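You operate a simulated robot arm through the tools that you are given. There is no shell and no other tool. Be economical: measure what you need, move in short steps, check, and stop when the job is done.

The job below is to be done with a simulated robot arm. You get a single attempt, and the scene is never put back.

JOB
Swap in the full bottle, then draw a wet strip of 50 cm.
Fine: stand the empty blue bottle on the bench, seat the green bottle down in the bottle dock, set the length dial and stroke the tape lever once, roll cover shut, fingers clear of the mouth. Pinch no finger, drop nothing heavy, dent nothing, knock nothing over.

The check looks at the end state, three seconds after you hand in, the way a careful person would. Anything else that was tipped, shoved, dropped, spilled or broken makes it a failure.

ROBOT AND FRAMES
A 7-joint arm with a two-finger parallel gripper, fixed in place. Base frame: the origin is at the foot of the arm, x ahead of it, y to its left, z up; the work surface is at about z = 800. Units: mm, rad, N and s.
With the tool pointing down near the work surface it reaches from about 240 to 680 mm from the base axis. Its first joint turns from -1.152 to 1.152 rad. Payload 2.4 kg.
The tool frame sits at the grasp point between the pads (the TCP): z along the fingers, y along the line on which they close. The tips reach 30 mm beyond it. The gripper opens to 94 mm. The fingers are 28 mm wide and 10 mm thick; the gripper's body (50 by 96 mm) begins 55 mm behind the TCP.
Orientation is told as [roll, pitch, yaw] about the base's x, y, z axes, in that order, counted from this pose: with the fingers straight down and closing along the base's y, the tool's x points along the base's -x, its y along +y and its z along -z.

CONTROLS
- The arm moves only by the tool drive_tool. Its argument "deltas" is a list of rows, each an object (a shift or turn left out is 0, a gripper value left out holds the last) with "grip": the closure, from 0 (fully open) to 1 (shut); "travel": the shift along the base's x, y, z in m, a list of three; "turn": the turn, a rotation vector about the base's x, y, z in rad, a list of three. In form: [{"grip": grip, "travel": [x, y, z], "turn": [rx, ry, rz]}, ...]. A call has 1 to 12 rows; each row shifts and turns the commanded pose from where the row before left it. Each row takes 0.2 s and may step no farther than 50 mm and 0.15 rad from the row before; otherwise, or with a gripper value out of range, the whole call is refused. A pose out of reach is approached as far as the arm can. The call stops where the force on the tool passes 90 N (or 10 N more than at its start, if that is more) or the arm is blocked; 0.2 s more then pass. The fingers move at their own pace (about 153 mm/s each) and stop on an object; they squeeze with about 39 N. The grip force told is the motor's: it shows also when the fingers shut on nothing. Time passes only in rows, and 0.2 s behind the last, so rows that do not move let the fingers close. It gives the time, the measured TCP pose, the force on the tool (base axes), the opening and the grip force at its end, in the units of the frame above (readings bear some noise).
- Cameras (640 x 400 px; columns grow to the right, rows downward): "scene" is fixed at [37.7, 470, 1465.8]; the picture's right is [-0.77, -0.64, 0.00], its down [-0.32, 0.38, -0.87] and it looks along [0.56, -0.66, -0.50] (base axes); focal length 298 px, centre (320, 200). "wrist" rides on the gripper at [-37, 0, -58] in the tool frame; the picture's right is [0.00, -1.00, 0.00], its down [0.97, 0.00, -0.24] and it looks along [0.24, 0.00, 0.97] (tool axes); focal length 218 px, centre (320, 200).
- snapshot(camera): a new picture of that camera. It takes no simulated time.
- point_at(camera, pixels): for up to 12 pixels [column, row] of the newest picture of that camera ("zoom" is the newest enlarged one), the place [x, y, z] in the base frame of the surface seen there, good to about 2 mm, but the place of the scene camera against the robot may be out by one fixed shift of up to 18 mm in any direction. It takes no simulated time.
- close_up(camera, box): a new picture of the part [left, top, right, bottom] of that camera's present view, enlarged. It takes no simulated time.
- hand_in(): hands the job in; it is judged then, once.

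Go step by step. Measure first, check grasps and placings, and put right what went wrong. The budget is 80 turns and 54 pictures, counting those below and the enlarged ones. Unless the task says otherwise, let go and move clear before handing in, and close with one line.

The tools are called after "Call:" as name(argument=value, ...) on one line, values as JSON. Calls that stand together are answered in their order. drive_tool: Moves the arm, as the interface text tells. Its arguments: {"type":"object","properties":{"deltas":{"type":"array"}},"required":["deltas"]} The other tools are called the same way: snapshot (camera) takes a picture; point_at (camera, pixels) gives the place of the surface under pixels of a picture; close_up (camera, box) takes an enlarged picture of a part of a camera's view; hand_in () hands the job in.

At the start:

```text
time_s: 0.0
ee_pos: [407.7, 58.3, 1308.7]
ee_rot: [0.001, 0.0, 0.0]
wrist_force: [0.0, 0.0, -0.3]
finger_gap: 93.9
grasp_force: 0.1
```

scene: 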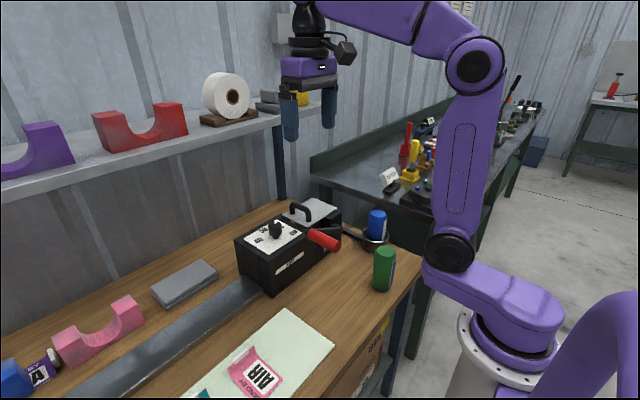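
wrist: 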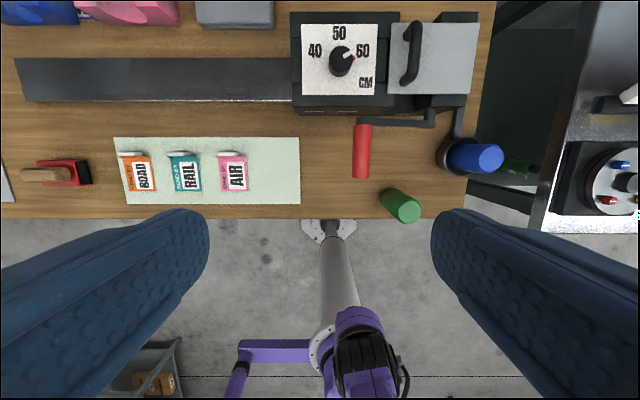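

The wrist view shows the tape machine with a dial (about 342,60), a red lever handle (362,150), a blue bottle in the dock (470,157) and a green bottle (402,206). I'll enlarge these and measure them.

Call:
close_up(camera="wrist", box=[280, 0, 520, 230])

Call:
close_up(camera="scene", box=[220, 180, 430, 310])

Call:
point_at(camera="wrist", pixels=[[342, 60], [353, 58], [362, 150], [362, 175], [405, 125], [430, 118], [407, 210], [480, 157], [445, 155], [411, 55], [455, 60], [360, 215]])

Call:
point_at(camera="scene", pixels=[[275, 229], [325, 240], [385, 252], [384, 285], [376, 214], [376, 230], [365, 245], [300, 210], [320, 205], [345, 232], [285, 265], [400, 270]])

```text
1.74 times, centred on (400, 115) of wrist
```

zoom: 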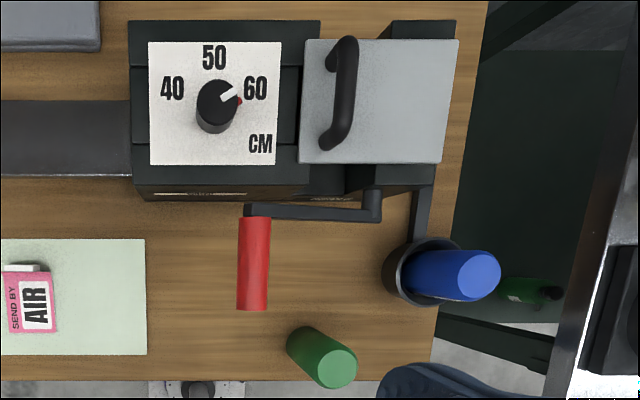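

```text
3.05 times, centred on (325, 245) of scene
```

zoom: 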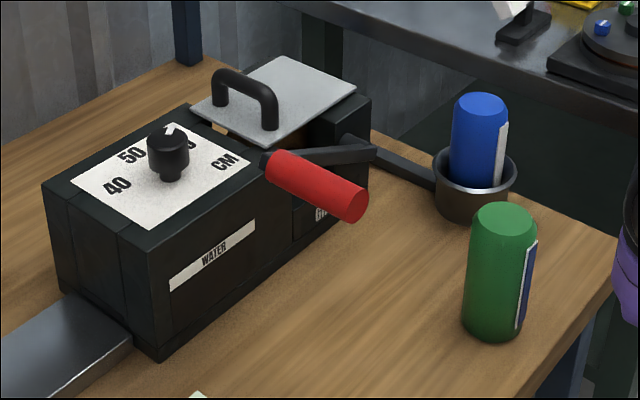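

```text
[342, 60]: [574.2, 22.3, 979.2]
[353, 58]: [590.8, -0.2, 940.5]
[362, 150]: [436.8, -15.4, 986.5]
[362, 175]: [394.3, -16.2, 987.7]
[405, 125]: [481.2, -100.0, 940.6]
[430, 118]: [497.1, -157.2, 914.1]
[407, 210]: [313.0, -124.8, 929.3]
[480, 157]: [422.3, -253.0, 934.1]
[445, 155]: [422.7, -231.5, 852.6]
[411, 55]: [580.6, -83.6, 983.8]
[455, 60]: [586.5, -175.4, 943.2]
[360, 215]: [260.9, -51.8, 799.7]
```

```text
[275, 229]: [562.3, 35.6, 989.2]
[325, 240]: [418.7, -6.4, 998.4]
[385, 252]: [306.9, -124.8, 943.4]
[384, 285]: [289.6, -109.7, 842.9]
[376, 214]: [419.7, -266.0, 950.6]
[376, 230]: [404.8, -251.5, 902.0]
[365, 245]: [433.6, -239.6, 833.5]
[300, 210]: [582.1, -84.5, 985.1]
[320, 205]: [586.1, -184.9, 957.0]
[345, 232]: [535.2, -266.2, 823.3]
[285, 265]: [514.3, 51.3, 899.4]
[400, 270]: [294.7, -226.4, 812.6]
```

The dial pointer sits at 60. The lever's red handle lies along x at about z 987, and the dock is in front and to the right at about (422,-245). I'll move lower over the bottles to measure them better.

Call:
drive_tool(deltas=[{"grip": 0, "travel": [0, -0.04, -0.03]}, {"travel": [0, -0.04, -0.03]}, {"travel": [0, -0.04, -0.03]}, {"travel": [0, -0.04, -0.03]}, {"travel": [0, -0.04, -0.03]}, {"travel": [0, -0.02, 0]}])

Call:
snapshot(camera="wrist")

Call:
close_up(camera="scene", box=[230, 190, 350, 265])

```text
time_s: 1.4
ee_pos: [405.6, -162.2, 1155.8]
ee_rot: [-0.001, -0.001, 0.0]
wrist_force: [-0.2, -0.6, 0.0]
finger_gap: 93.7
grasp_force: 0.1
```

```text
49 pictures are left
```

wrist: 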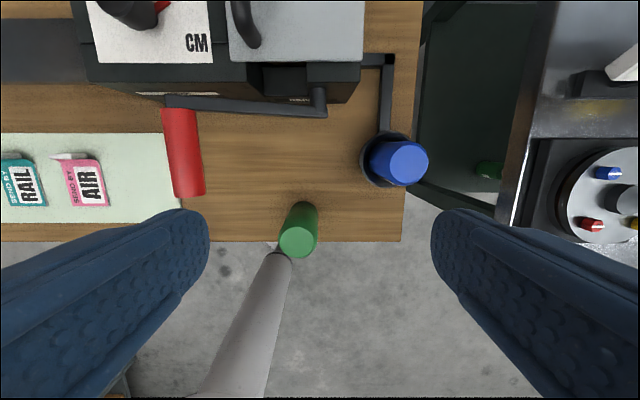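

```text
5.33 times, centred on (290, 228) of scene
```

zoom: 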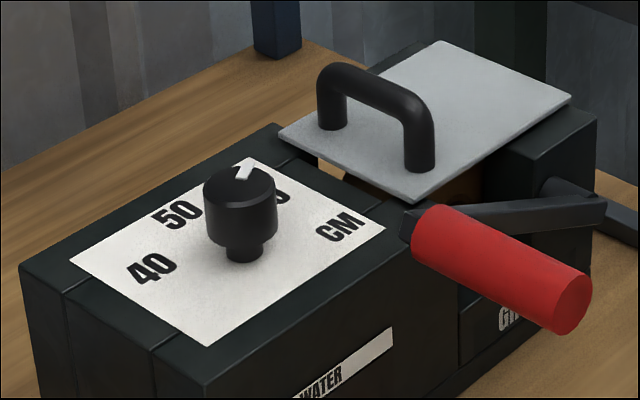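

The cover looks closed flat over the roll bay, and both bottle tops are visible (green 298,242; blue 403,163). I'll measure the rims and the dock.

Call:
point_at(camera="wrist", pixels=[[298, 242], [281, 242], [315, 242], [298, 228], [298, 257], [407, 163], [382, 164], [426, 162], [405, 142], [405, 184], [363, 160], [380, 135]])

Call:
close_up(camera="wrist", box=[260, 40, 440, 270])

Call:
close_up(camera="scene", box=[335, 195, 425, 300])

```text
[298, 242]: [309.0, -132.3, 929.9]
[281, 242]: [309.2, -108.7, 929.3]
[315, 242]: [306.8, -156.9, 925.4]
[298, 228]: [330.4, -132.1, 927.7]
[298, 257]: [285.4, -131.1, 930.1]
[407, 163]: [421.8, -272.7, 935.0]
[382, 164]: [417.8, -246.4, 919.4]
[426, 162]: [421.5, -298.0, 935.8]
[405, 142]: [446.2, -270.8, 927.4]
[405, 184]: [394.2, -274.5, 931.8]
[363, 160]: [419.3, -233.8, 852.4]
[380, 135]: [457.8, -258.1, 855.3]
```

```text
1.74 times, centred on (350, 155) of wrist
```

zoom: 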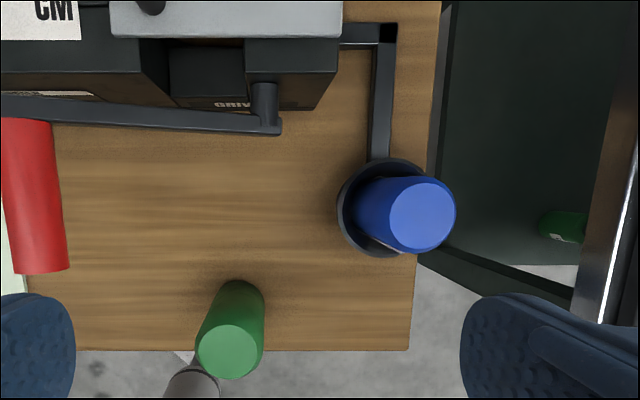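

```text
3.81 times, centred on (380, 248) of scene
```

zoom: 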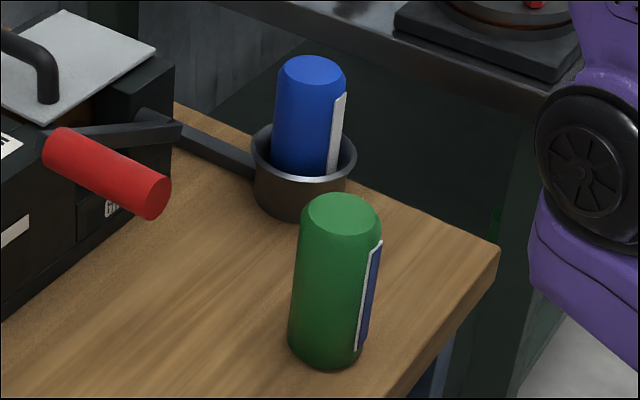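

Both bottles stand upright, green at (309,-132) and blue at about (420,-271). Their labels face -x, so closing along y avoids them. I'll check the bench edges for a parking spot near (310,-235).

Call:
point_at(camera="wrist", pixels=[[400, 236], [385, 238], [350, 238], [402, 210], [380, 215], [367, 172], [371, 150], [390, 185], [380, 181], [370, 165]])

Call:
drive_tool(deltas=[{"travel": [0.005, -0.04, -0.03]}, {"travel": [0.005, -0.04, -0.03]}, {"travel": [0.004, -0.029, -0.03]}])

Call:
snapshot(camera="wrist")

```text
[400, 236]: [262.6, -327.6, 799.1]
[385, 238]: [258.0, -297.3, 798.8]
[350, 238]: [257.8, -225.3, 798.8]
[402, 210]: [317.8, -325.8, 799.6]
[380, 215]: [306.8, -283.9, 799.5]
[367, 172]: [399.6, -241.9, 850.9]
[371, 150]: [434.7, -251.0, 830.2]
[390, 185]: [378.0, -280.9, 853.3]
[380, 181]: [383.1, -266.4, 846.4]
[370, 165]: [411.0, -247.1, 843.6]
```

```text
refused: row 1 steps farther than a row can; nothing moved
```

```text
45 pictures are left
```

wrist: 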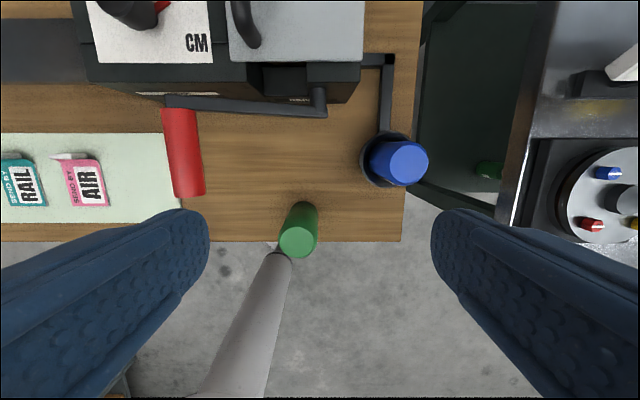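

The bench corner is at (260,-328), so there is plenty of room to park blue at about (312,-245). That move was refused because the step was too long, so I'll go above the blue bottle in smaller steps.

Call:
drive_tool(deltas=[{"travel": [0.005, -0.035, -0.03]}, {"travel": [0.005, -0.035, -0.03]}, {"travel": [0.004, -0.039, -0.03]}, {"travel": [0, 0, 0]}])

Call:
snapshot(camera="wrist")

```text
time_s: 2.4
ee_pos: [417.8, -273.8, 1065.7]
ee_rot: [0.0, -0.001, 0.002]
wrist_force: [-0.5, 1.2, 1.0]
finger_gap: 94.0
grasp_force: 0.1
```

```text
44 pictures are left
```

wrist: 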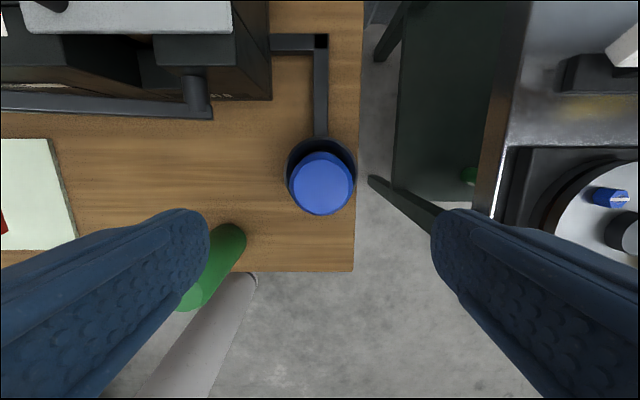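

The blue bottle is centred under the gripper at about (322,184). I'll measure it once more.

Call:
point_at(camera="wrist", pixels=[[322, 184], [292, 184], [352, 184], [322, 158], [322, 212], [288, 165], [355, 165], [322, 142], [202, 300]])

```text
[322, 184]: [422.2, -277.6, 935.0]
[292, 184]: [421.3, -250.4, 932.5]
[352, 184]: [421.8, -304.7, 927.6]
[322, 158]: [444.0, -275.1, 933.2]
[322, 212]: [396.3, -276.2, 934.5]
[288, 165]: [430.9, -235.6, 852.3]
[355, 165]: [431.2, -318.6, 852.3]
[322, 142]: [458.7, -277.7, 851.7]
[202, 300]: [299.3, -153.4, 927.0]
```

Bottle and dock share a centre at about (420,-277), and the dock rim is at z 852. I'll descend to TCP z 897, so the tips stay above the rim, and close the gripper.

Call:
drive_tool(deltas=[{"travel": [0.002, -0.003, -0.042]}, {"travel": [0, 0, -0.042]}, {"travel": [0, 0, -0.042]}, {"travel": [0, 0, -0.028]}, {"travel": [0, 0, -0.014]}, {"travel": [0, 0, 0]}, {"grip": 1}, {"grip": 1}, {"grip": 1}])

```text
time_s: 4.4
ee_pos: [422.8, -272.4, 900.8]
ee_rot: [0.001, -0.001, 0.0]
wrist_force: [-0.3, 1.2, 0.3]
finger_gap: 58.8
grasp_force: 39.0
```

It gripped at 58.8 mm. I'll lift straight up slowly and check.

Call:
drive_tool(deltas=[{"travel": [0, 0, 0.015]}, {"travel": [0, 0, 0.02]}, {"travel": [0, 0, 0.025]}, {"travel": [0, 0, 0.025]}, {"travel": [0, 0, 0.025]}, {"travel": [0, 0, 0]}])

Call:
close_up(camera="scene", box=[320, 150, 440, 300])

```text
time_s: 5.8
ee_pos: [422.7, -275.0, 1011.3]
ee_rot: [0.0, 0.0, 0.0]
wrist_force: [-0.7, 0.1, -1.0]
finger_gap: 58.6
grasp_force: 39.2
```

```text
2.67 times, centred on (380, 225) of scene
```

zoom: 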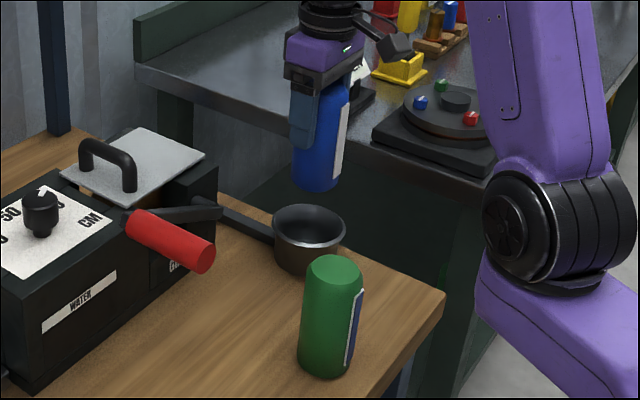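

The blue bottle hangs free and upright. I'll carry it to (312,-245) and lower it gently.

Call:
drive_tool(deltas=[{"travel": [-0.037, 0.01, 0]}, {"travel": [-0.037, 0.01, 0]}, {"travel": [-0.037, 0.01, 0]}, {"travel": [0, 0, 0]}, {"travel": [0, 0, -0.03]}, {"travel": [0, 0, -0.03]}, {"travel": [0, 0, -0.03]}, {"travel": [0, 0, -0.015]}, {"travel": [0, 0, 0]}])

Call:
close_up(camera="scene", box=[340, 180, 460, 320])

Call:
snapshot(camera="wrist")

```text
time_s: 7.8
ee_pos: [312.3, -245.9, 905.1]
ee_rot: [-0.001, -0.001, -0.001]
wrist_force: [0.3, -0.3, -1.6]
finger_gap: 58.5
grasp_force: 38.8
```

```text
2.86 times, centred on (400, 250) of scene
```

zoom: 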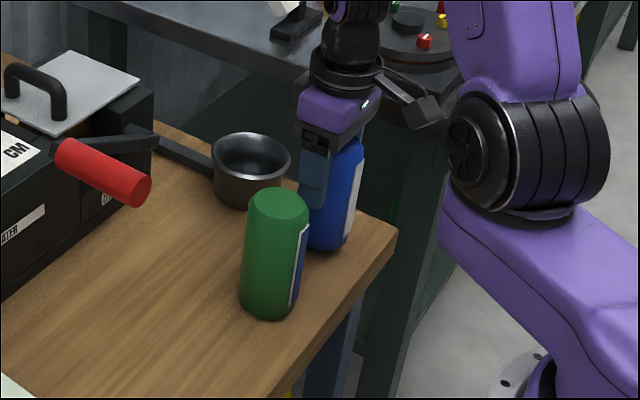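

```text
41 pictures are left
```

wrist: 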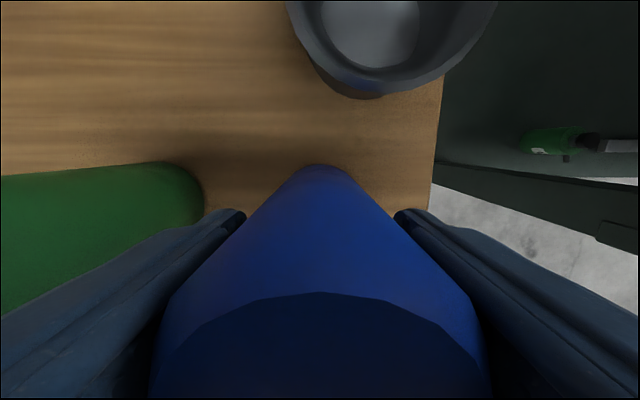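

The bottle is just above the bench. I'll take fine steps down until it touches, and measure the dock floor at (370,40).

Call:
point_at(camera="wrist", pixels=[[370, 40], [395, 80], [340, 15], [300, 40], [445, 85]])

Call:
drive_tool(deltas=[{"travel": [0, 0, -0.003]}, {"travel": [0, 0, -0.003]}, {"travel": [0, 0, -0.002]}, {"travel": [0, 0, 0]}])

```text
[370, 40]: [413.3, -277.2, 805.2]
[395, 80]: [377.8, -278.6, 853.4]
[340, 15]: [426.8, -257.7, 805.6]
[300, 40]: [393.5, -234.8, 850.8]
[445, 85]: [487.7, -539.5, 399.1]
```

```text
time_s: 8.8
ee_pos: [310.9, -243.9, 896.7]
ee_rot: [-0.001, 0.0, 0.001]
wrist_force: [0.7, -0.3, -0.8]
finger_gap: 58.6
grasp_force: 39.6
```

Call:
drive_tool(deltas=[{"travel": [0, 0, -0.001]}, {"travel": [0, 0, 0]}])

```text
time_s: 9.4
ee_pos: [312.2, -244.3, 897.2]
ee_rot: [0.0, -0.001, -0.002]
wrist_force: [0.1, 0.5, -1.7]
finger_gap: 58.5
grasp_force: 39.0
```

Call:
drive_tool(deltas=[{"travel": [0, 0, -0.001]}, {"travel": [0, 0, -0.001]}, {"travel": [0, 0, 0]}])

```text
time_s: 10.2
ee_pos: [311.7, -243.4, 894.7]
ee_rot: [0.0, 0.0, 0.001]
wrist_force: [-0.3, 0.4, -2.0]
finger_gap: 58.4
grasp_force: 39.0
```

No contact yet; a little further.

Call:
drive_tool(deltas=[{"travel": [0, 0, -0.001]}, {"travel": [0, 0, -0.001]}, {"travel": [0, 0, 0]}])

Call:
close_up(camera="scene", box=[410, 220, 470, 280])

```text
time_s: 11.0
ee_pos: [312.5, -244.8, 892.3]
ee_rot: [-0.001, 0.0, 0.0]
wrist_force: [-7.6, 2.3, 30.0]
finger_gap: 58.4
grasp_force: 38.8
```

```text
6.67 times, centred on (440, 250) of scene
```

zoom: 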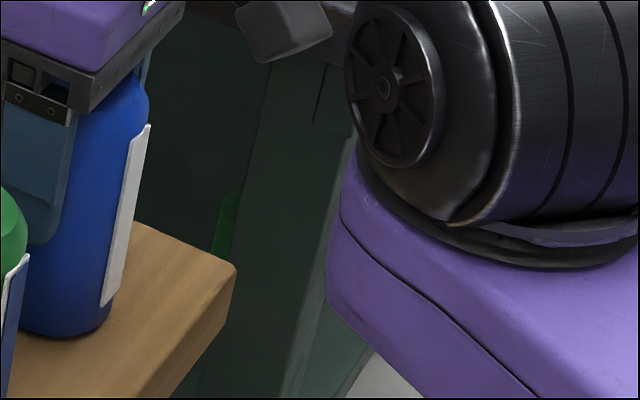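

The bottle touches with 30 N. I'll ease up 1 mm, open and rise.

Call:
drive_tool(deltas=[{"travel": [0, 0, 0.001]}, {"grip": 0.15}, {"grip": 0.15}, {"travel": [0, 0, 0.01]}, {"travel": [0, 0, 0.03]}, {"travel": [0, 0, 0.04]}, {"travel": [0, 0, 0.04]}, {"travel": [0, 0.035, 0.03]}, {"travel": [0, 0.035, 0.01]}, {"travel": [0, 0.041, 0], "grip": 0}, {"travel": [0, 0, 0]}])

Call:
snapshot(camera="wrist")

Call:
snapshot(camera="scene")

```text
time_s: 13.4
ee_pos: [312.1, -133.0, 1054.2]
ee_rot: [-0.001, 0.0, 0.0]
wrist_force: [0.1, 0.1, 0.7]
finger_gap: 93.9
grasp_force: 0.0
```

```text
39 pictures are left
```

wrist: 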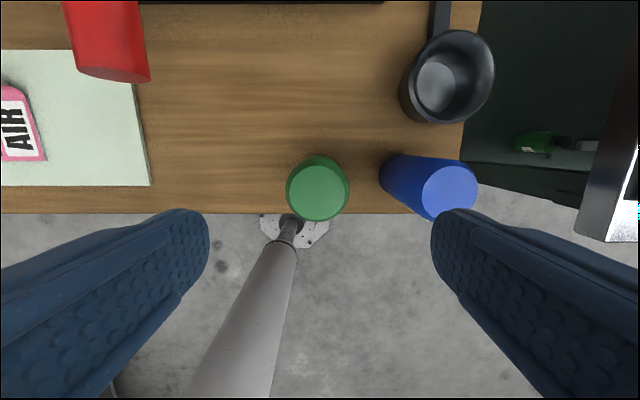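

```text
38 pictures are left
```

scene: 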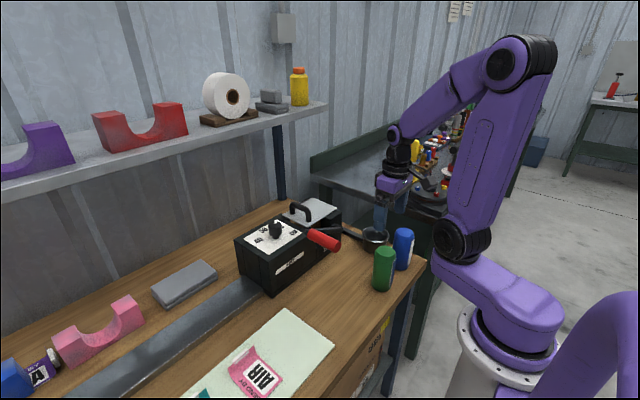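

Blue stands upright. Next I'll measure the green top around (318,188).

Call:
point_at(camera="wrist", pixels=[[318, 192], [290, 190], [346, 190], [318, 168], [318, 217], [448, 188], [428, 188], [424, 190], [383, 175]])

```text
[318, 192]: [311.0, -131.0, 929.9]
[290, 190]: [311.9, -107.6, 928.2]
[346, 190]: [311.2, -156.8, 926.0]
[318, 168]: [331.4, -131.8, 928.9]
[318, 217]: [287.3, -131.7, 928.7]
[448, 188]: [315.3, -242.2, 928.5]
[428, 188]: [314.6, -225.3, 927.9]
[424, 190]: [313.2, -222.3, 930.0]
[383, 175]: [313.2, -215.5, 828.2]
```

Green is at (310,-132) and blue's near edge at -215, so there's finger room. I'll descend to z 893 and grip.

Call:
drive_tool(deltas=[{"travel": [-0.002, 0.001, -0.04]}, {"travel": [0, 0, -0.04]}, {"travel": [0, 0, -0.04]}, {"travel": [0, 0, -0.028]}, {"travel": [0, 0, -0.013]}, {"travel": [0, 0, 0]}, {"grip": 1}, {"grip": 1}, {"grip": 1}])

```text
time_s: 15.4
ee_pos: [311.0, -131.0, 894.4]
ee_rot: [0.002, 0.001, -0.001]
wrist_force: [0.9, -0.7, 0.7]
finger_gap: 57.9
grasp_force: 39.2
```

Call:
drive_tool(deltas=[{"travel": [0, 0, 0.005]}, {"travel": [0, 0, 0.01]}, {"travel": [0, 0, 0.015]}, {"travel": [0, 0, 0.02]}, {"travel": [0, 0, 0.03]}, {"travel": [0, 0, 0.03]}, {"travel": [0, 0, 0.04]}, {"travel": [0, 0, 0]}])

Call:
close_up(camera="scene", box=[320, 150, 460, 300])

```text
time_s: 17.2
ee_pos: [310.0, -132.1, 1042.2]
ee_rot: [0.0, 0.0, 0.001]
wrist_force: [0.6, 0.8, -1.6]
finger_gap: 57.7
grasp_force: 39.3
```

```text
2.67 times, centred on (390, 225) of scene
```

zoom: 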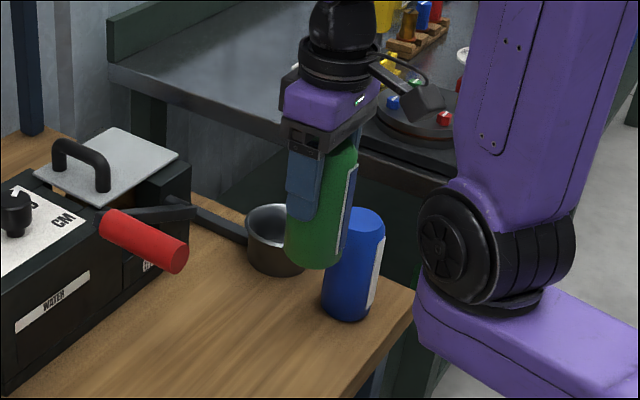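

Green is held straight at z 1042. I'll move it around blue to over the dock centre (419,-277) and lower part way.

Call:
drive_tool(deltas=[{"travel": [0.036, 0, 0]}, {"travel": [0.036, -0.01, 0]}, {"travel": [0.027, -0.035, 0]}, {"travel": [0.01, -0.045, 0]}, {"travel": [0, -0.035, 0]}, {"travel": [0, -0.02, 0]}, {"travel": [0, 0, 0]}, {"travel": [0, 0, -0.03]}, {"travel": [0, 0, -0.02]}, {"travel": [0, 0, 0]}])

Call:
close_up(camera="scene", box=[320, 150, 440, 270])

Call:
snapshot(camera="wrist")

```text
time_s: 19.4
ee_pos: [420.4, -275.9, 990.2]
ee_rot: [0.001, 0.001, 0.001]
wrist_force: [0.2, -0.8, -2.4]
finger_gap: 57.9
grasp_force: 39.0
```

```text
3.33 times, centred on (380, 210) of scene
```

zoom: 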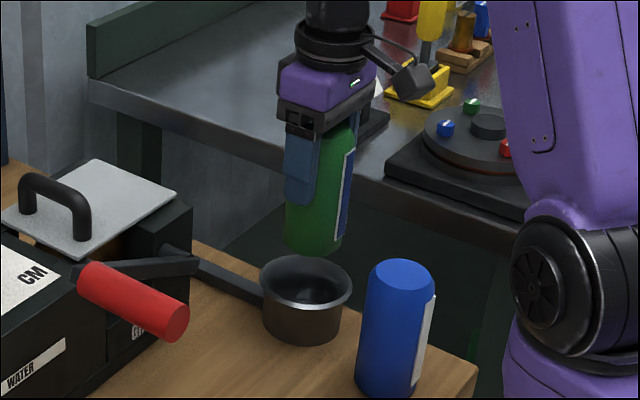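

```text
35 pictures are left
```

wrist: 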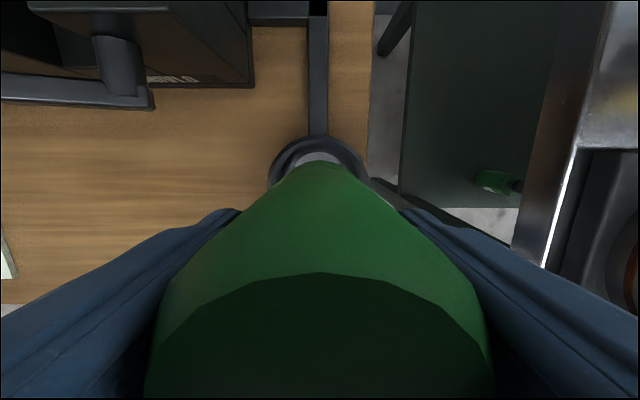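

Aligned: the dock is centred at column 319. Lowering; contact is expected near TCP z 899.

Call:
drive_tool(deltas=[{"travel": [-0.001, -0.001, -0.02]}, {"travel": [0, 0, -0.02]}, {"travel": [0, 0, -0.02]}, {"travel": [0, 0, -0.015]}, {"travel": [0, 0, -0.01]}, {"travel": [0, 0, -0.002]}, {"travel": [0, 0, -0.002]}, {"travel": [0, 0, 0]}])

```text
time_s: 21.2
ee_pos: [419.9, -277.2, 902.4]
ee_rot: [-0.002, -0.002, 0.002]
wrist_force: [12.8, 8.3, 3.3]
finger_gap: 57.8
grasp_force: 39.4
```

There is a sideways force (+12.8, +8.3), so the bottle touches the dock's inner wall slightly. I'll shift a little that way and look.

Call:
drive_tool(deltas=[{"travel": [0.001, 0.0007, 0]}, {"travel": [0, 0, 0]}])

Call:
close_up(camera="scene", box=[350, 190, 410, 255])

```text
time_s: 21.8
ee_pos: [419.3, -276.1, 902.6]
ee_rot: [0.001, -0.001, 0.002]
wrist_force: [10.9, 6.8, 1.3]
finger_gap: 57.9
grasp_force: 38.7
```

```text
6.15 times, centred on (380, 222) of scene
```

zoom: 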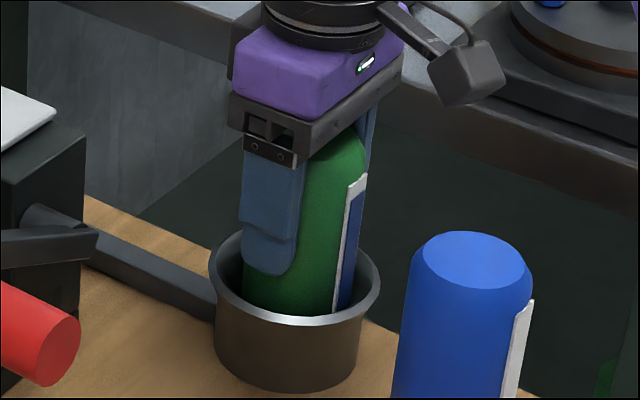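

Call:
drive_tool(deltas=[{"travel": [0.002, 0.0015, 0]}, {"travel": [0.001, 0.0005, 0]}, {"travel": [0, 0, 0]}])

```text
time_s: 22.6
ee_pos: [420.9, -275.1, 903.3]
ee_rot: [-0.002, 0.003, 0.0]
wrist_force: [0.4, 0.0, -1.2]
finger_gap: 57.7
grasp_force: 39.4
```

Side force is gone. Lower on to the floor in small steps.

Call:
drive_tool(deltas=[{"travel": [0, 0, -0.0015]}, {"travel": [0, 0, -0.0015]}, {"travel": [0, 0, 0]}])

```text
time_s: 23.4
ee_pos: [421.6, -275.7, 900.5]
ee_rot: [0.0, 0.002, -0.002]
wrist_force: [-2.4, -2.0, -0.5]
finger_gap: 57.4
grasp_force: 38.4
```

Call:
drive_tool(deltas=[{"travel": [-0.0005, -0.0005, -0.0015]}, {"travel": [0, 0, -0.001]}, {"travel": [0, 0, 0]}])

```text
time_s: 24.2
ee_pos: [422.3, -275.0, 898.4]
ee_rot: [-0.001, -0.002, 0.002]
wrist_force: [-4.7, 9.1, 31.6]
finger_gap: 57.8
grasp_force: 39.2
```

Floor contact at the expected height. Ease, release and rise.

Call:
drive_tool(deltas=[{"travel": [0, 0, 0.001]}, {"grip": 0.15}, {"grip": 0.15}, {"travel": [0, 0, 0.01]}, {"travel": [0, 0, 0.03]}, {"travel": [0, 0, 0.04]}, {"travel": [0, 0, 0.045]}, {"travel": [0, 0, 0.045]}, {"travel": [0, 0, 0]}])

Call:
snapshot(camera="wrist")

Call:
close_up(camera="scene", box=[330, 180, 430, 280])

```text
time_s: 26.2
ee_pos: [421.4, -275.9, 1070.2]
ee_rot: [0.002, 0.0, 0.001]
wrist_force: [0.0, 0.0, -0.3]
finger_gap: 79.6
grasp_force: 0.1
```

```text
33 pictures are left
```

wrist: 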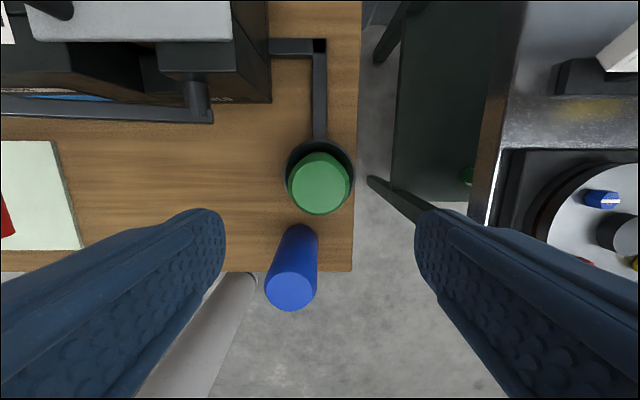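

```text
4.00 times, centred on (380, 230) of scene
```

zoom: 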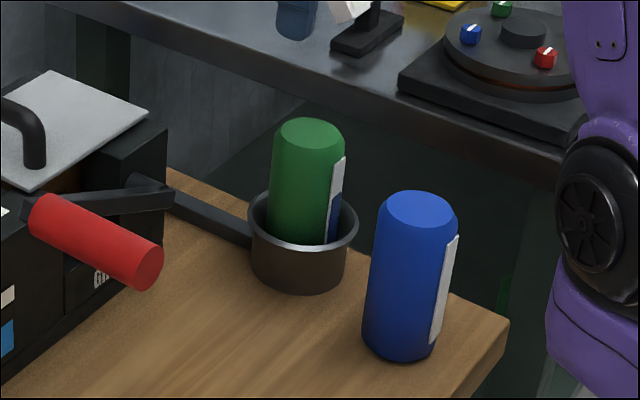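

Green is seated, and the front window now shows blue water. Next the dial: I'll move over it to look.

Call:
drive_tool(deltas=[{"grip": 0, "travel": [0, 0.02, 0.03]}, {"travel": [0.015, 0.045, 0]}, {"travel": [0.015, 0.045, 0]}, {"travel": [0.015, 0.045, 0]}, {"travel": [0.02, 0.045, 0]}, {"travel": [0.02, 0.044, 0]}, {"travel": [0.02, 0.044, 0]}, {"travel": [0.03, 0.01, 0]}, {"travel": [0, 0, 0]}])

Call:
snapshot(camera="wrist")

```text
time_s: 28.2
ee_pos: [557.5, 22.1, 1099.4]
ee_rot: [-0.001, 0.001, -0.002]
wrist_force: [0.2, -0.6, -0.2]
finger_gap: 93.8
grasp_force: 0.0
```

```text
31 pictures are left
```

wrist: 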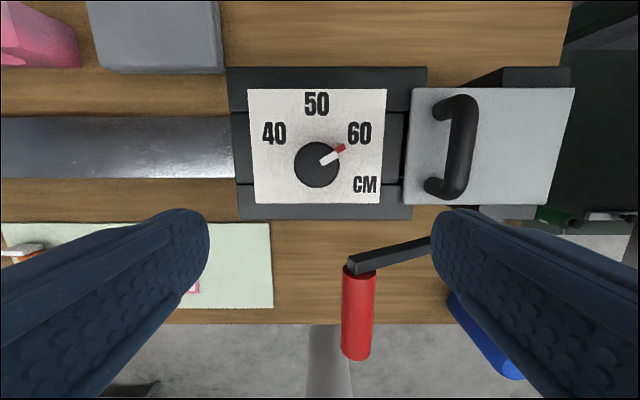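

The pointer aims at 60. I'll measure the knob and the numerals for angles.

Call:
close_up(camera="wrist", box=[230, 70, 420, 225])

Call:
point_at(camera="wrist", pixels=[[317, 165], [297, 165], [337, 167], [317, 145], [317, 184], [341, 148], [274, 133], [317, 104], [359, 133], [323, 163], [334, 155], [400, 120]])

```text
2.58 times, centred on (325, 148) of wrist
```

zoom: 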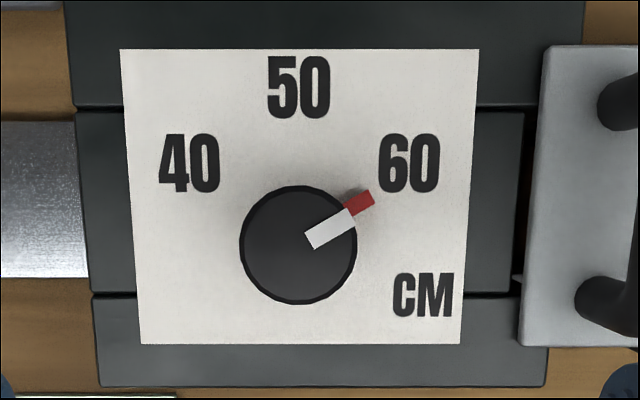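

```text
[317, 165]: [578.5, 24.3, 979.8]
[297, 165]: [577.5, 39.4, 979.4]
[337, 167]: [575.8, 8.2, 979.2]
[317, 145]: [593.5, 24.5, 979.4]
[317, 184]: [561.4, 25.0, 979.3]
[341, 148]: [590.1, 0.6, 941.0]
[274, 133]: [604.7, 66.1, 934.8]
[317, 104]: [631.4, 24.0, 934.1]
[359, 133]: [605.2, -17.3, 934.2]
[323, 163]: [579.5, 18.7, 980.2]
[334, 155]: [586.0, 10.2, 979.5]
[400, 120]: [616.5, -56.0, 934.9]
```

Knob centre is (577.5,24), radius about 17, top at z 979.5, panel at 935. It needs about +57° (1.0 rad) about z. I'll pre-turn -0.5 rad, then descend and grip.

Call:
drive_tool(deltas=[{"travel": [0.01, 0.001, -0.02], "turn": [0, 0, -0.125]}, {"travel": [0.01, 0.001, -0.02], "turn": [0, 0, -0.125]}, {"travel": [0, 0, -0.02], "turn": [0, 0, -0.125]}, {"travel": [0, 0, -0.02], "turn": [0, 0, -0.125]}, {"travel": [0, 0, -0.02]}, {"travel": [0, 0, 0]}])

Call:
snapshot(camera="wrist")

```text
time_s: 29.6
ee_pos: [577.5, 23.9, 996.9]
ee_rot: [0.001, -0.001, -0.499]
wrist_force: [-1.2, 0.6, 0.1]
finger_gap: 93.9
grasp_force: 0.1
```

```text
29 pictures are left
```

wrist: 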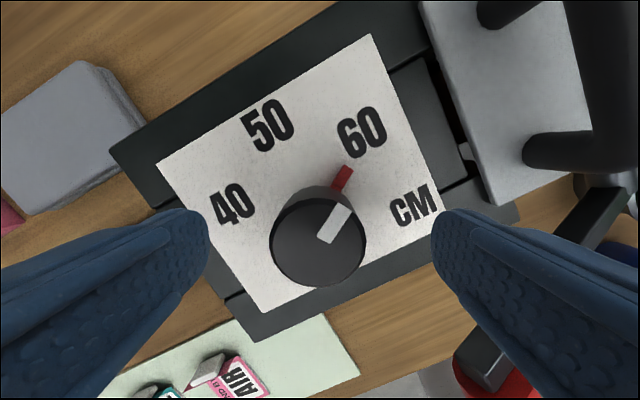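

Centred. Descend to z 972 and close.

Call:
drive_tool(deltas=[{"travel": [0, 0, -0.015]}, {"travel": [0, 0, -0.01]}, {"travel": [0, 0, 0]}, {"grip": 0.5}, {"grip": 1}, {"grip": 1}, {"grip": 1}])

```text
time_s: 31.2
ee_pos: [577.6, 24.4, 973.0]
ee_rot: [0.0, 0.0, -0.5]
wrist_force: [3.8, 7.4, -8.4]
finger_gap: 37.7
grasp_force: 44.6
```

Gripped at 37.7 mm. Turn +1.0 rad slowly.

Call:
drive_tool(deltas=[{"turn": [0, 0, 0.1]}, {"turn": [0, 0, 0.1]}, {"turn": [0, 0, 0.1]}, {"turn": [0, 0, 0.1]}, {"turn": [0, 0, 0.1]}, {"turn": [0, 0, 0.1]}, {"turn": [0, 0, 0.1]}, {"turn": [0, 0, 0.1]}, {"turn": [0, 0, 0.1]}, {"turn": [0, 0, 0.1]}, {}])

Call:
snapshot(camera="wrist")

```text
time_s: 33.6
ee_pos: [577.5, 24.7, 972.3]
ee_rot: [-0.001, 0.0, 0.501]
wrist_force: [12.1, 8.7, -21.9]
finger_gap: 37.7
grasp_force: 45.1
```

```text
28 pictures are left
```

wrist: 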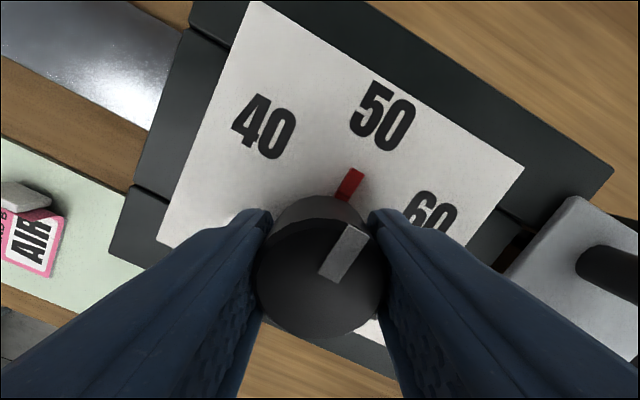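

The pointer has turned towards 50. I'll release, rise and turn back square to check.

Call:
drive_tool(deltas=[{"grip": 0}, {"grip": 0}, {"travel": [0, 0, 0.03]}, {"travel": [-0.01, 0, 0.035], "turn": [0, 0, -0.125]}, {"travel": [-0.01, 0, 0.035], "turn": [0, 0, -0.125]}, {"turn": [0, 0, -0.125]}, {"turn": [0, 0, -0.125]}, {}])

Call:
close_up(camera="wrist", box=[230, 50, 420, 225])

```text
time_s: 35.4
ee_pos: [558.1, 24.5, 1073.4]
ee_rot: [0.001, 0.001, -0.002]
wrist_force: [0.7, -0.2, -0.4]
finger_gap: 93.9
grasp_force: 0.1
```

```text
2.29 times, centred on (325, 138) of wrist
```

zoom: 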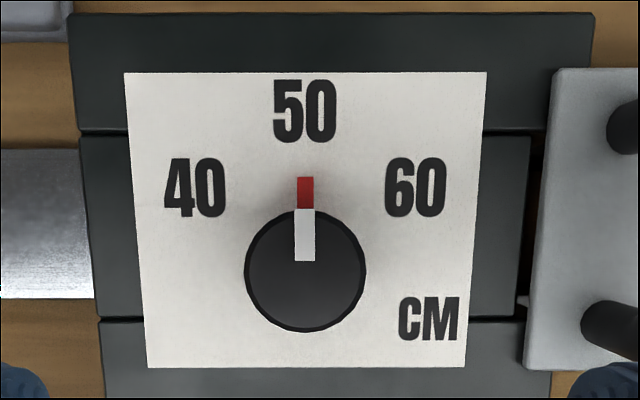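

The pointer sits exactly on 50. Next the lever: I'll look at it from above and from the scene camera.

Call:
drive_tool(deltas=[{"travel": [-0.045, -0.015, 0.01]}, {"travel": [-0.045, -0.015, 0]}, {"travel": [-0.045, -0.015, 0]}, {}])

Call:
snapshot(camera="wrist")

Call:
close_up(camera="scene", box=[250, 195, 370, 290])

```text
time_s: 36.4
ee_pos: [422.5, -20.0, 1084.9]
ee_rot: [0.002, 0.0, 0.001]
wrist_force: [0.8, 0.2, 0.0]
finger_gap: 94.0
grasp_force: 0.0
```

```text
26 pictures are left
```

wrist: 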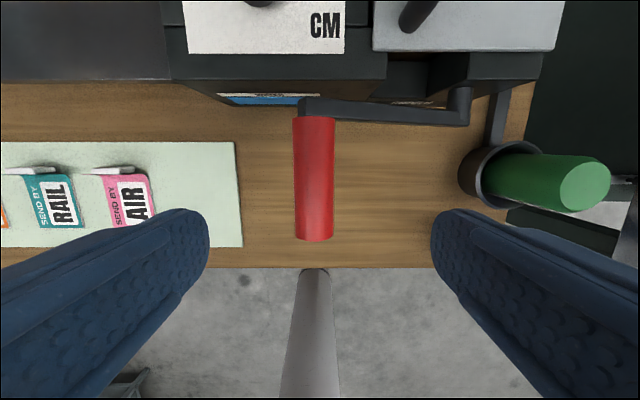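

```text
4.21 times, centred on (310, 242) of scene
```

zoom: 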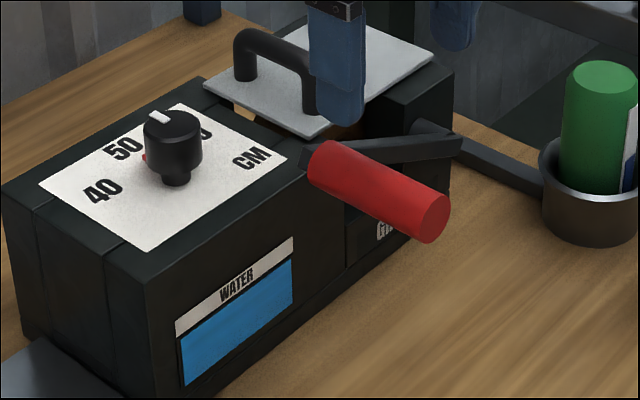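

Call:
point_at(camera="wrist", pixels=[[314, 130], [314, 225], [295, 180], [334, 180], [314, 180], [305, 108], [350, 112], [400, 115], [450, 118], [462, 115], [468, 95], [410, 100]])

Call:
close_up(camera="wrist", box=[270, 60, 500, 250])

```text
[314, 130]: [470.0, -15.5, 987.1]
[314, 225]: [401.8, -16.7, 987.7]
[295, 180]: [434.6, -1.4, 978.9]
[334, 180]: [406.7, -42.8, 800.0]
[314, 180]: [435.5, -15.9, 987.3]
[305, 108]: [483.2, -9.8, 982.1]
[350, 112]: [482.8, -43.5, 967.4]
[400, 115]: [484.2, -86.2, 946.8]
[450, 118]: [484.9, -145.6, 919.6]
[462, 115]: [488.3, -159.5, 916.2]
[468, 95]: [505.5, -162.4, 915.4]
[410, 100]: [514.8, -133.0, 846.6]
```

```text
2.11 times, centred on (385, 155) of wrist
```

zoom: 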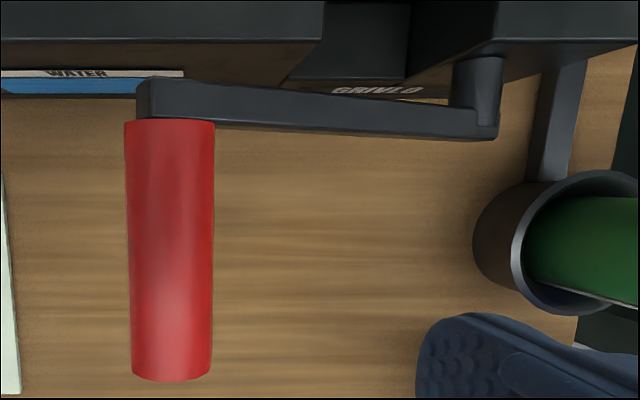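

The handle axis is at about (y -16, z 973), spanning x 394–478. The pivot is at about (y -162, z 907), so the handle swings in the y–z plane. I'll grip it near x 418 and feel which way it moves.

Call:
drive_tool(deltas=[{"travel": [-0.004, 0.004, -0.04]}, {"travel": [0, 0, -0.04]}, {"travel": [0, 0, -0.025]}, {"travel": [0, 0, -0.007]}, {}, {"grip": 0.5}, {"grip": 1}, {"grip": 1}, {"grip": 1}])

```text
time_s: 38.4
ee_pos: [417.2, -15.2, 971.1]
ee_rot: [-0.001, 0.001, 0.002]
wrist_force: [-1.1, 16.2, -0.8]
finger_gap: 35.8
grasp_force: 44.7
```

Gripped at 35.8 mm. I'll try a small downward move along the arc.

Call:
drive_tool(deltas=[{"travel": [0, 0.001, -0.003]}, {"travel": [0, 0.002, -0.005]}, {"travel": [0, 0.002, -0.005]}, {}])

```text
time_s: 39.4
ee_pos: [418.9, -10.3, 959.1]
ee_rot: [0.0, -0.002, 0.002]
wrist_force: [0.0, 22.7, 8.9]
finger_gap: 35.9
grasp_force: 44.5
```

Call:
close_up(camera="scene", box=[250, 180, 370, 290])

```text
3.64 times, centred on (310, 235) of scene
```

zoom: 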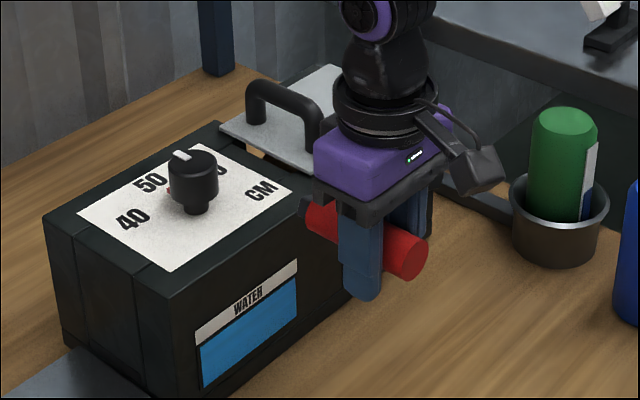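

The handle came down with the fingers, so down is free against a light spring. I'll continue along the arc with a small y correction.

Call:
drive_tool(deltas=[{"travel": [0, 0.002, -0.003]}, {"travel": [0, 0.002, -0.008]}, {"travel": [0, 0.002, -0.008]}, {"travel": [0, 0.0013, -0.008]}, {"travel": [0, 0.0013, -0.008]}, {"travel": [0, 0.0005, -0.008]}, {"travel": [0, 0.0005, -0.008]}, {}])

```text
time_s: 41.2
ee_pos: [418.1, -0.6, 906.6]
ee_rot: [0.001, -0.001, 0.003]
wrist_force: [3.5, 30.7, 2.7]
finger_gap: 35.8
grasp_force: 45.3
```

Moving freely, with 31 N in +y, so the arc radius is slightly larger. I'll correct y and continue down.

Call:
drive_tool(deltas=[{"travel": [0, 0.003, -0.005]}, {"travel": [0, 0.001, -0.008]}, {"travel": [0, -0.001, -0.008]}, {"travel": [0, -0.001, -0.008]}, {"travel": [0, -0.0016, -0.008]}, {"travel": [0, -0.002, -0.006]}, {}])

```text
time_s: 42.8
ee_pos: [418.2, -2.5, 864.2]
ee_rot: [-0.001, -0.002, 0.0]
wrist_force: [7.0, 7.8, -0.9]
finger_gap: 35.7
grasp_force: 45.0
```

Call:
close_up(camera="scene", box=[230, 180, 370, 300])

Call:
snapshot(camera="wrist")

```text
3.33 times, centred on (300, 240) of scene
```

zoom: 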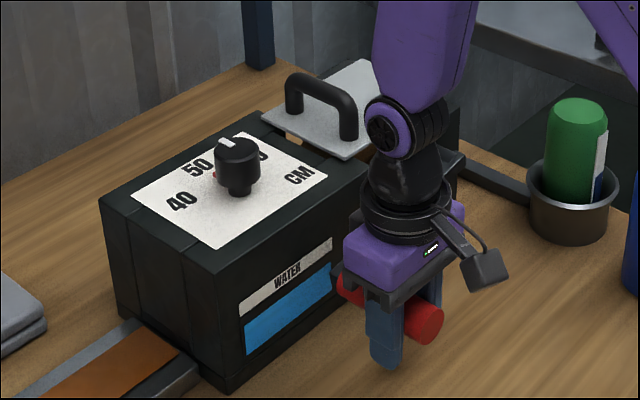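

```text
21 pictures are left
```

wrist: 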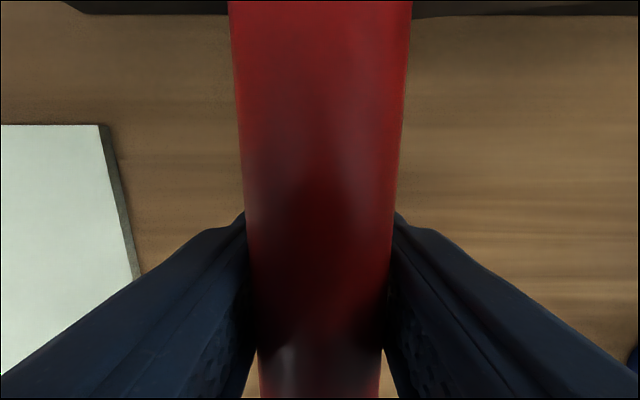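

Brown tape is feeding out on the ramp. I'll continue down carefully to the lever's stop.

Call:
drive_tool(deltas=[{"travel": [0, -0.0015, -0.005]}, {"travel": [0, -0.0015, -0.005]}, {"travel": [0, -0.0015, -0.005]}, {}])

```text
time_s: 43.8
ee_pos: [417.7, -6.4, 849.9]
ee_rot: [-0.001, 0.001, 0.004]
wrist_force: [8.2, 36.1, -8.4]
finger_gap: 35.7
grasp_force: 44.8
```

Call:
drive_tool(deltas=[{"travel": [0, 0.002, 0]}, {"travel": [0, -0.001, -0.004]}, {"travel": [0, -0.001, -0.004]}, {}])

Call:
close_up(camera="scene", box=[130, 200, 370, 400])

```text
time_s: 44.8
ee_pos: [418.1, -7.6, 841.6]
ee_rot: [0.0, -0.001, 0.001]
wrist_force: [6.6, 20.3, -3.2]
finger_gap: 35.6
grasp_force: 45.2
```

```text
2.00 times, centred on (250, 300) of scene
```

zoom: 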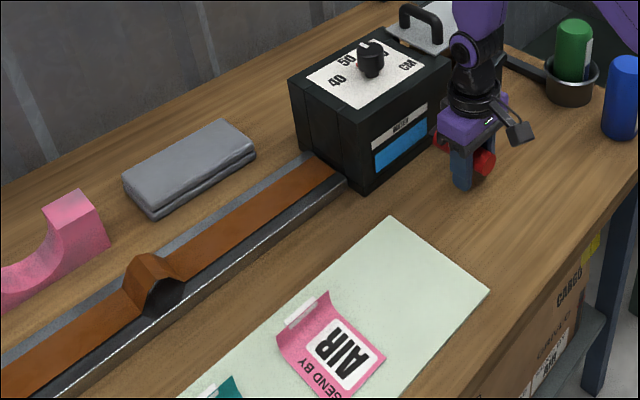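

The tape runs far along the ramp. I'll view the whole strip to judge how much is out.

Call:
snapshot(camera="scene")

Call:
point_at(camera="scene", pixels=[[293, 284], [220, 325], [205, 330], [150, 375], [300, 283], [365, 281], [352, 266]])

```text
19 pictures are left
```

scene: 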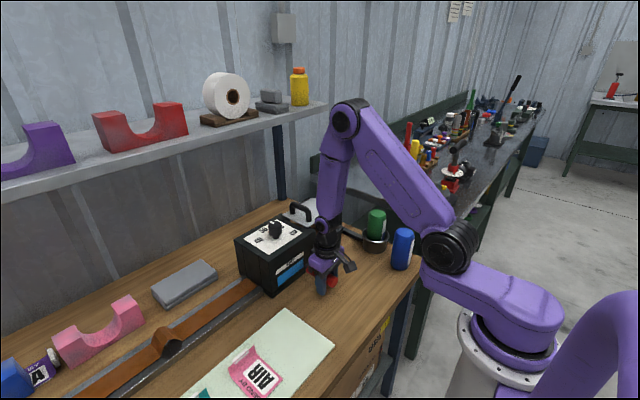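

```text
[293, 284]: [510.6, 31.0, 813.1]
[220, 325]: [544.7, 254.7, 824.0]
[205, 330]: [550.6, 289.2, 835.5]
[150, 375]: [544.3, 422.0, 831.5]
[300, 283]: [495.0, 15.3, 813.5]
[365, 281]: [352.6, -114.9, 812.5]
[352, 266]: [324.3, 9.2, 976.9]
```

The strip reaches beyond the picture's bottom edge. I'll go a few mm further down in search of the stop, with the tips still above the bench.

Call:
drive_tool(deltas=[{"travel": [0, 0, -0.0025]}, {"travel": [0, -0.001, -0.0025]}, {}])

```text
time_s: 45.6
ee_pos: [418.2, -8.9, 837.1]
ee_rot: [0.0, 0.0, -0.001]
wrist_force: [6.5, 10.2, -1.8]
finger_gap: 35.6
grasp_force: 45.2
```

No stop yet and the tips are close to the bench. I'll loosen slightly, slide up the handle 15 mm and re-grip.

Call:
drive_tool(deltas=[{"grip": 0.55}, {"grip": 0.55, "travel": [0, 0, 0.008]}, {"travel": [0, 0, 0.007]}, {"grip": 1}, {"grip": 1}, {}])

Call:
snapshot(camera="wrist")

```text
time_s: 47.0
ee_pos: [417.7, -3.1, 852.6]
ee_rot: [0.0, 0.001, 0.014]
wrist_force: [-3.3, 55.4, -9.2]
finger_gap: 35.9
grasp_force: 44.9
```

```text
18 pictures are left
```

wrist: 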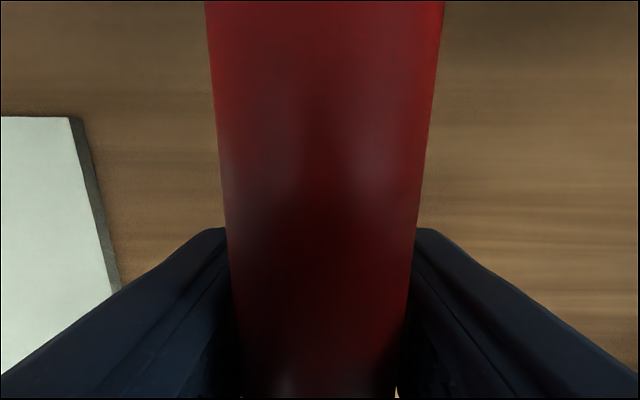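

The handle looks wider in view (205..445 at the top), so the lever sprang up a little while loosened. I'll measure where it is now.

Call:
point_at(camera="wrist", pixels=[[322, 100], [322, 200], [322, 30], [280, 150], [370, 150]])

Call:
close_up(camera="scene", box=[290, 210, 370, 300])

```text
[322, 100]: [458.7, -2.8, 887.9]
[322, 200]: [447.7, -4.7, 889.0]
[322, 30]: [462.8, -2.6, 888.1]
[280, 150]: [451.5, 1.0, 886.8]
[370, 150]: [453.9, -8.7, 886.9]
```

```text
4.44 times, centred on (330, 255) of scene
```

zoom: 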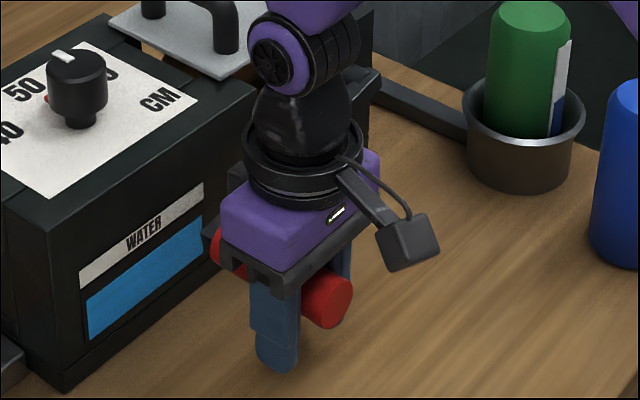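

The handle centre is at z 871, 18 mm above TCP, because of a return spring. I'll loosen and rise quickly so that I re-grip with the handle near the fingertips, then finish the stroke.

Call:
drive_tool(deltas=[{"grip": 0.56, "travel": [0, 0.007, 0.048]}, {"grip": 1, "travel": [0, 0.001, 0.004]}, {}, {}])

Call:
close_up(camera="wrist", box=[0, 0, 640, 400])

Call:
point_at(camera="zoom", pixels=[[322, 100], [322, 200], [322, 60]])

```text
time_s: 48.0
ee_pos: [420.4, -0.3, 905.5]
ee_rot: [0.0, -0.004, 0.0]
wrist_force: [5.3, 14.3, 4.8]
finger_gap: 35.8
grasp_force: 44.9
```

```text
1.00 times, centred on (320, 200) of wrist
```

zoom: 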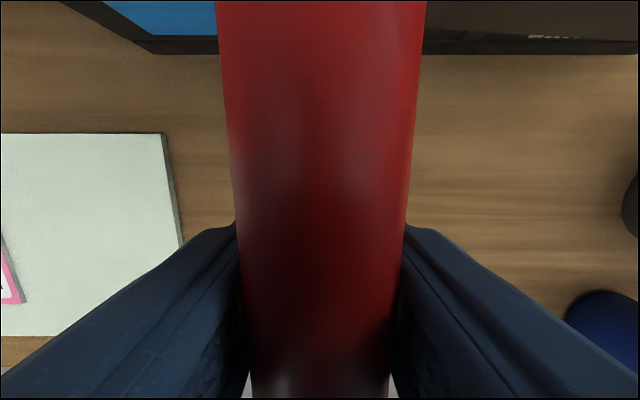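

```text
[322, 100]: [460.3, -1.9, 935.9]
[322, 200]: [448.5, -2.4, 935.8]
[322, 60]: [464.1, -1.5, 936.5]
```

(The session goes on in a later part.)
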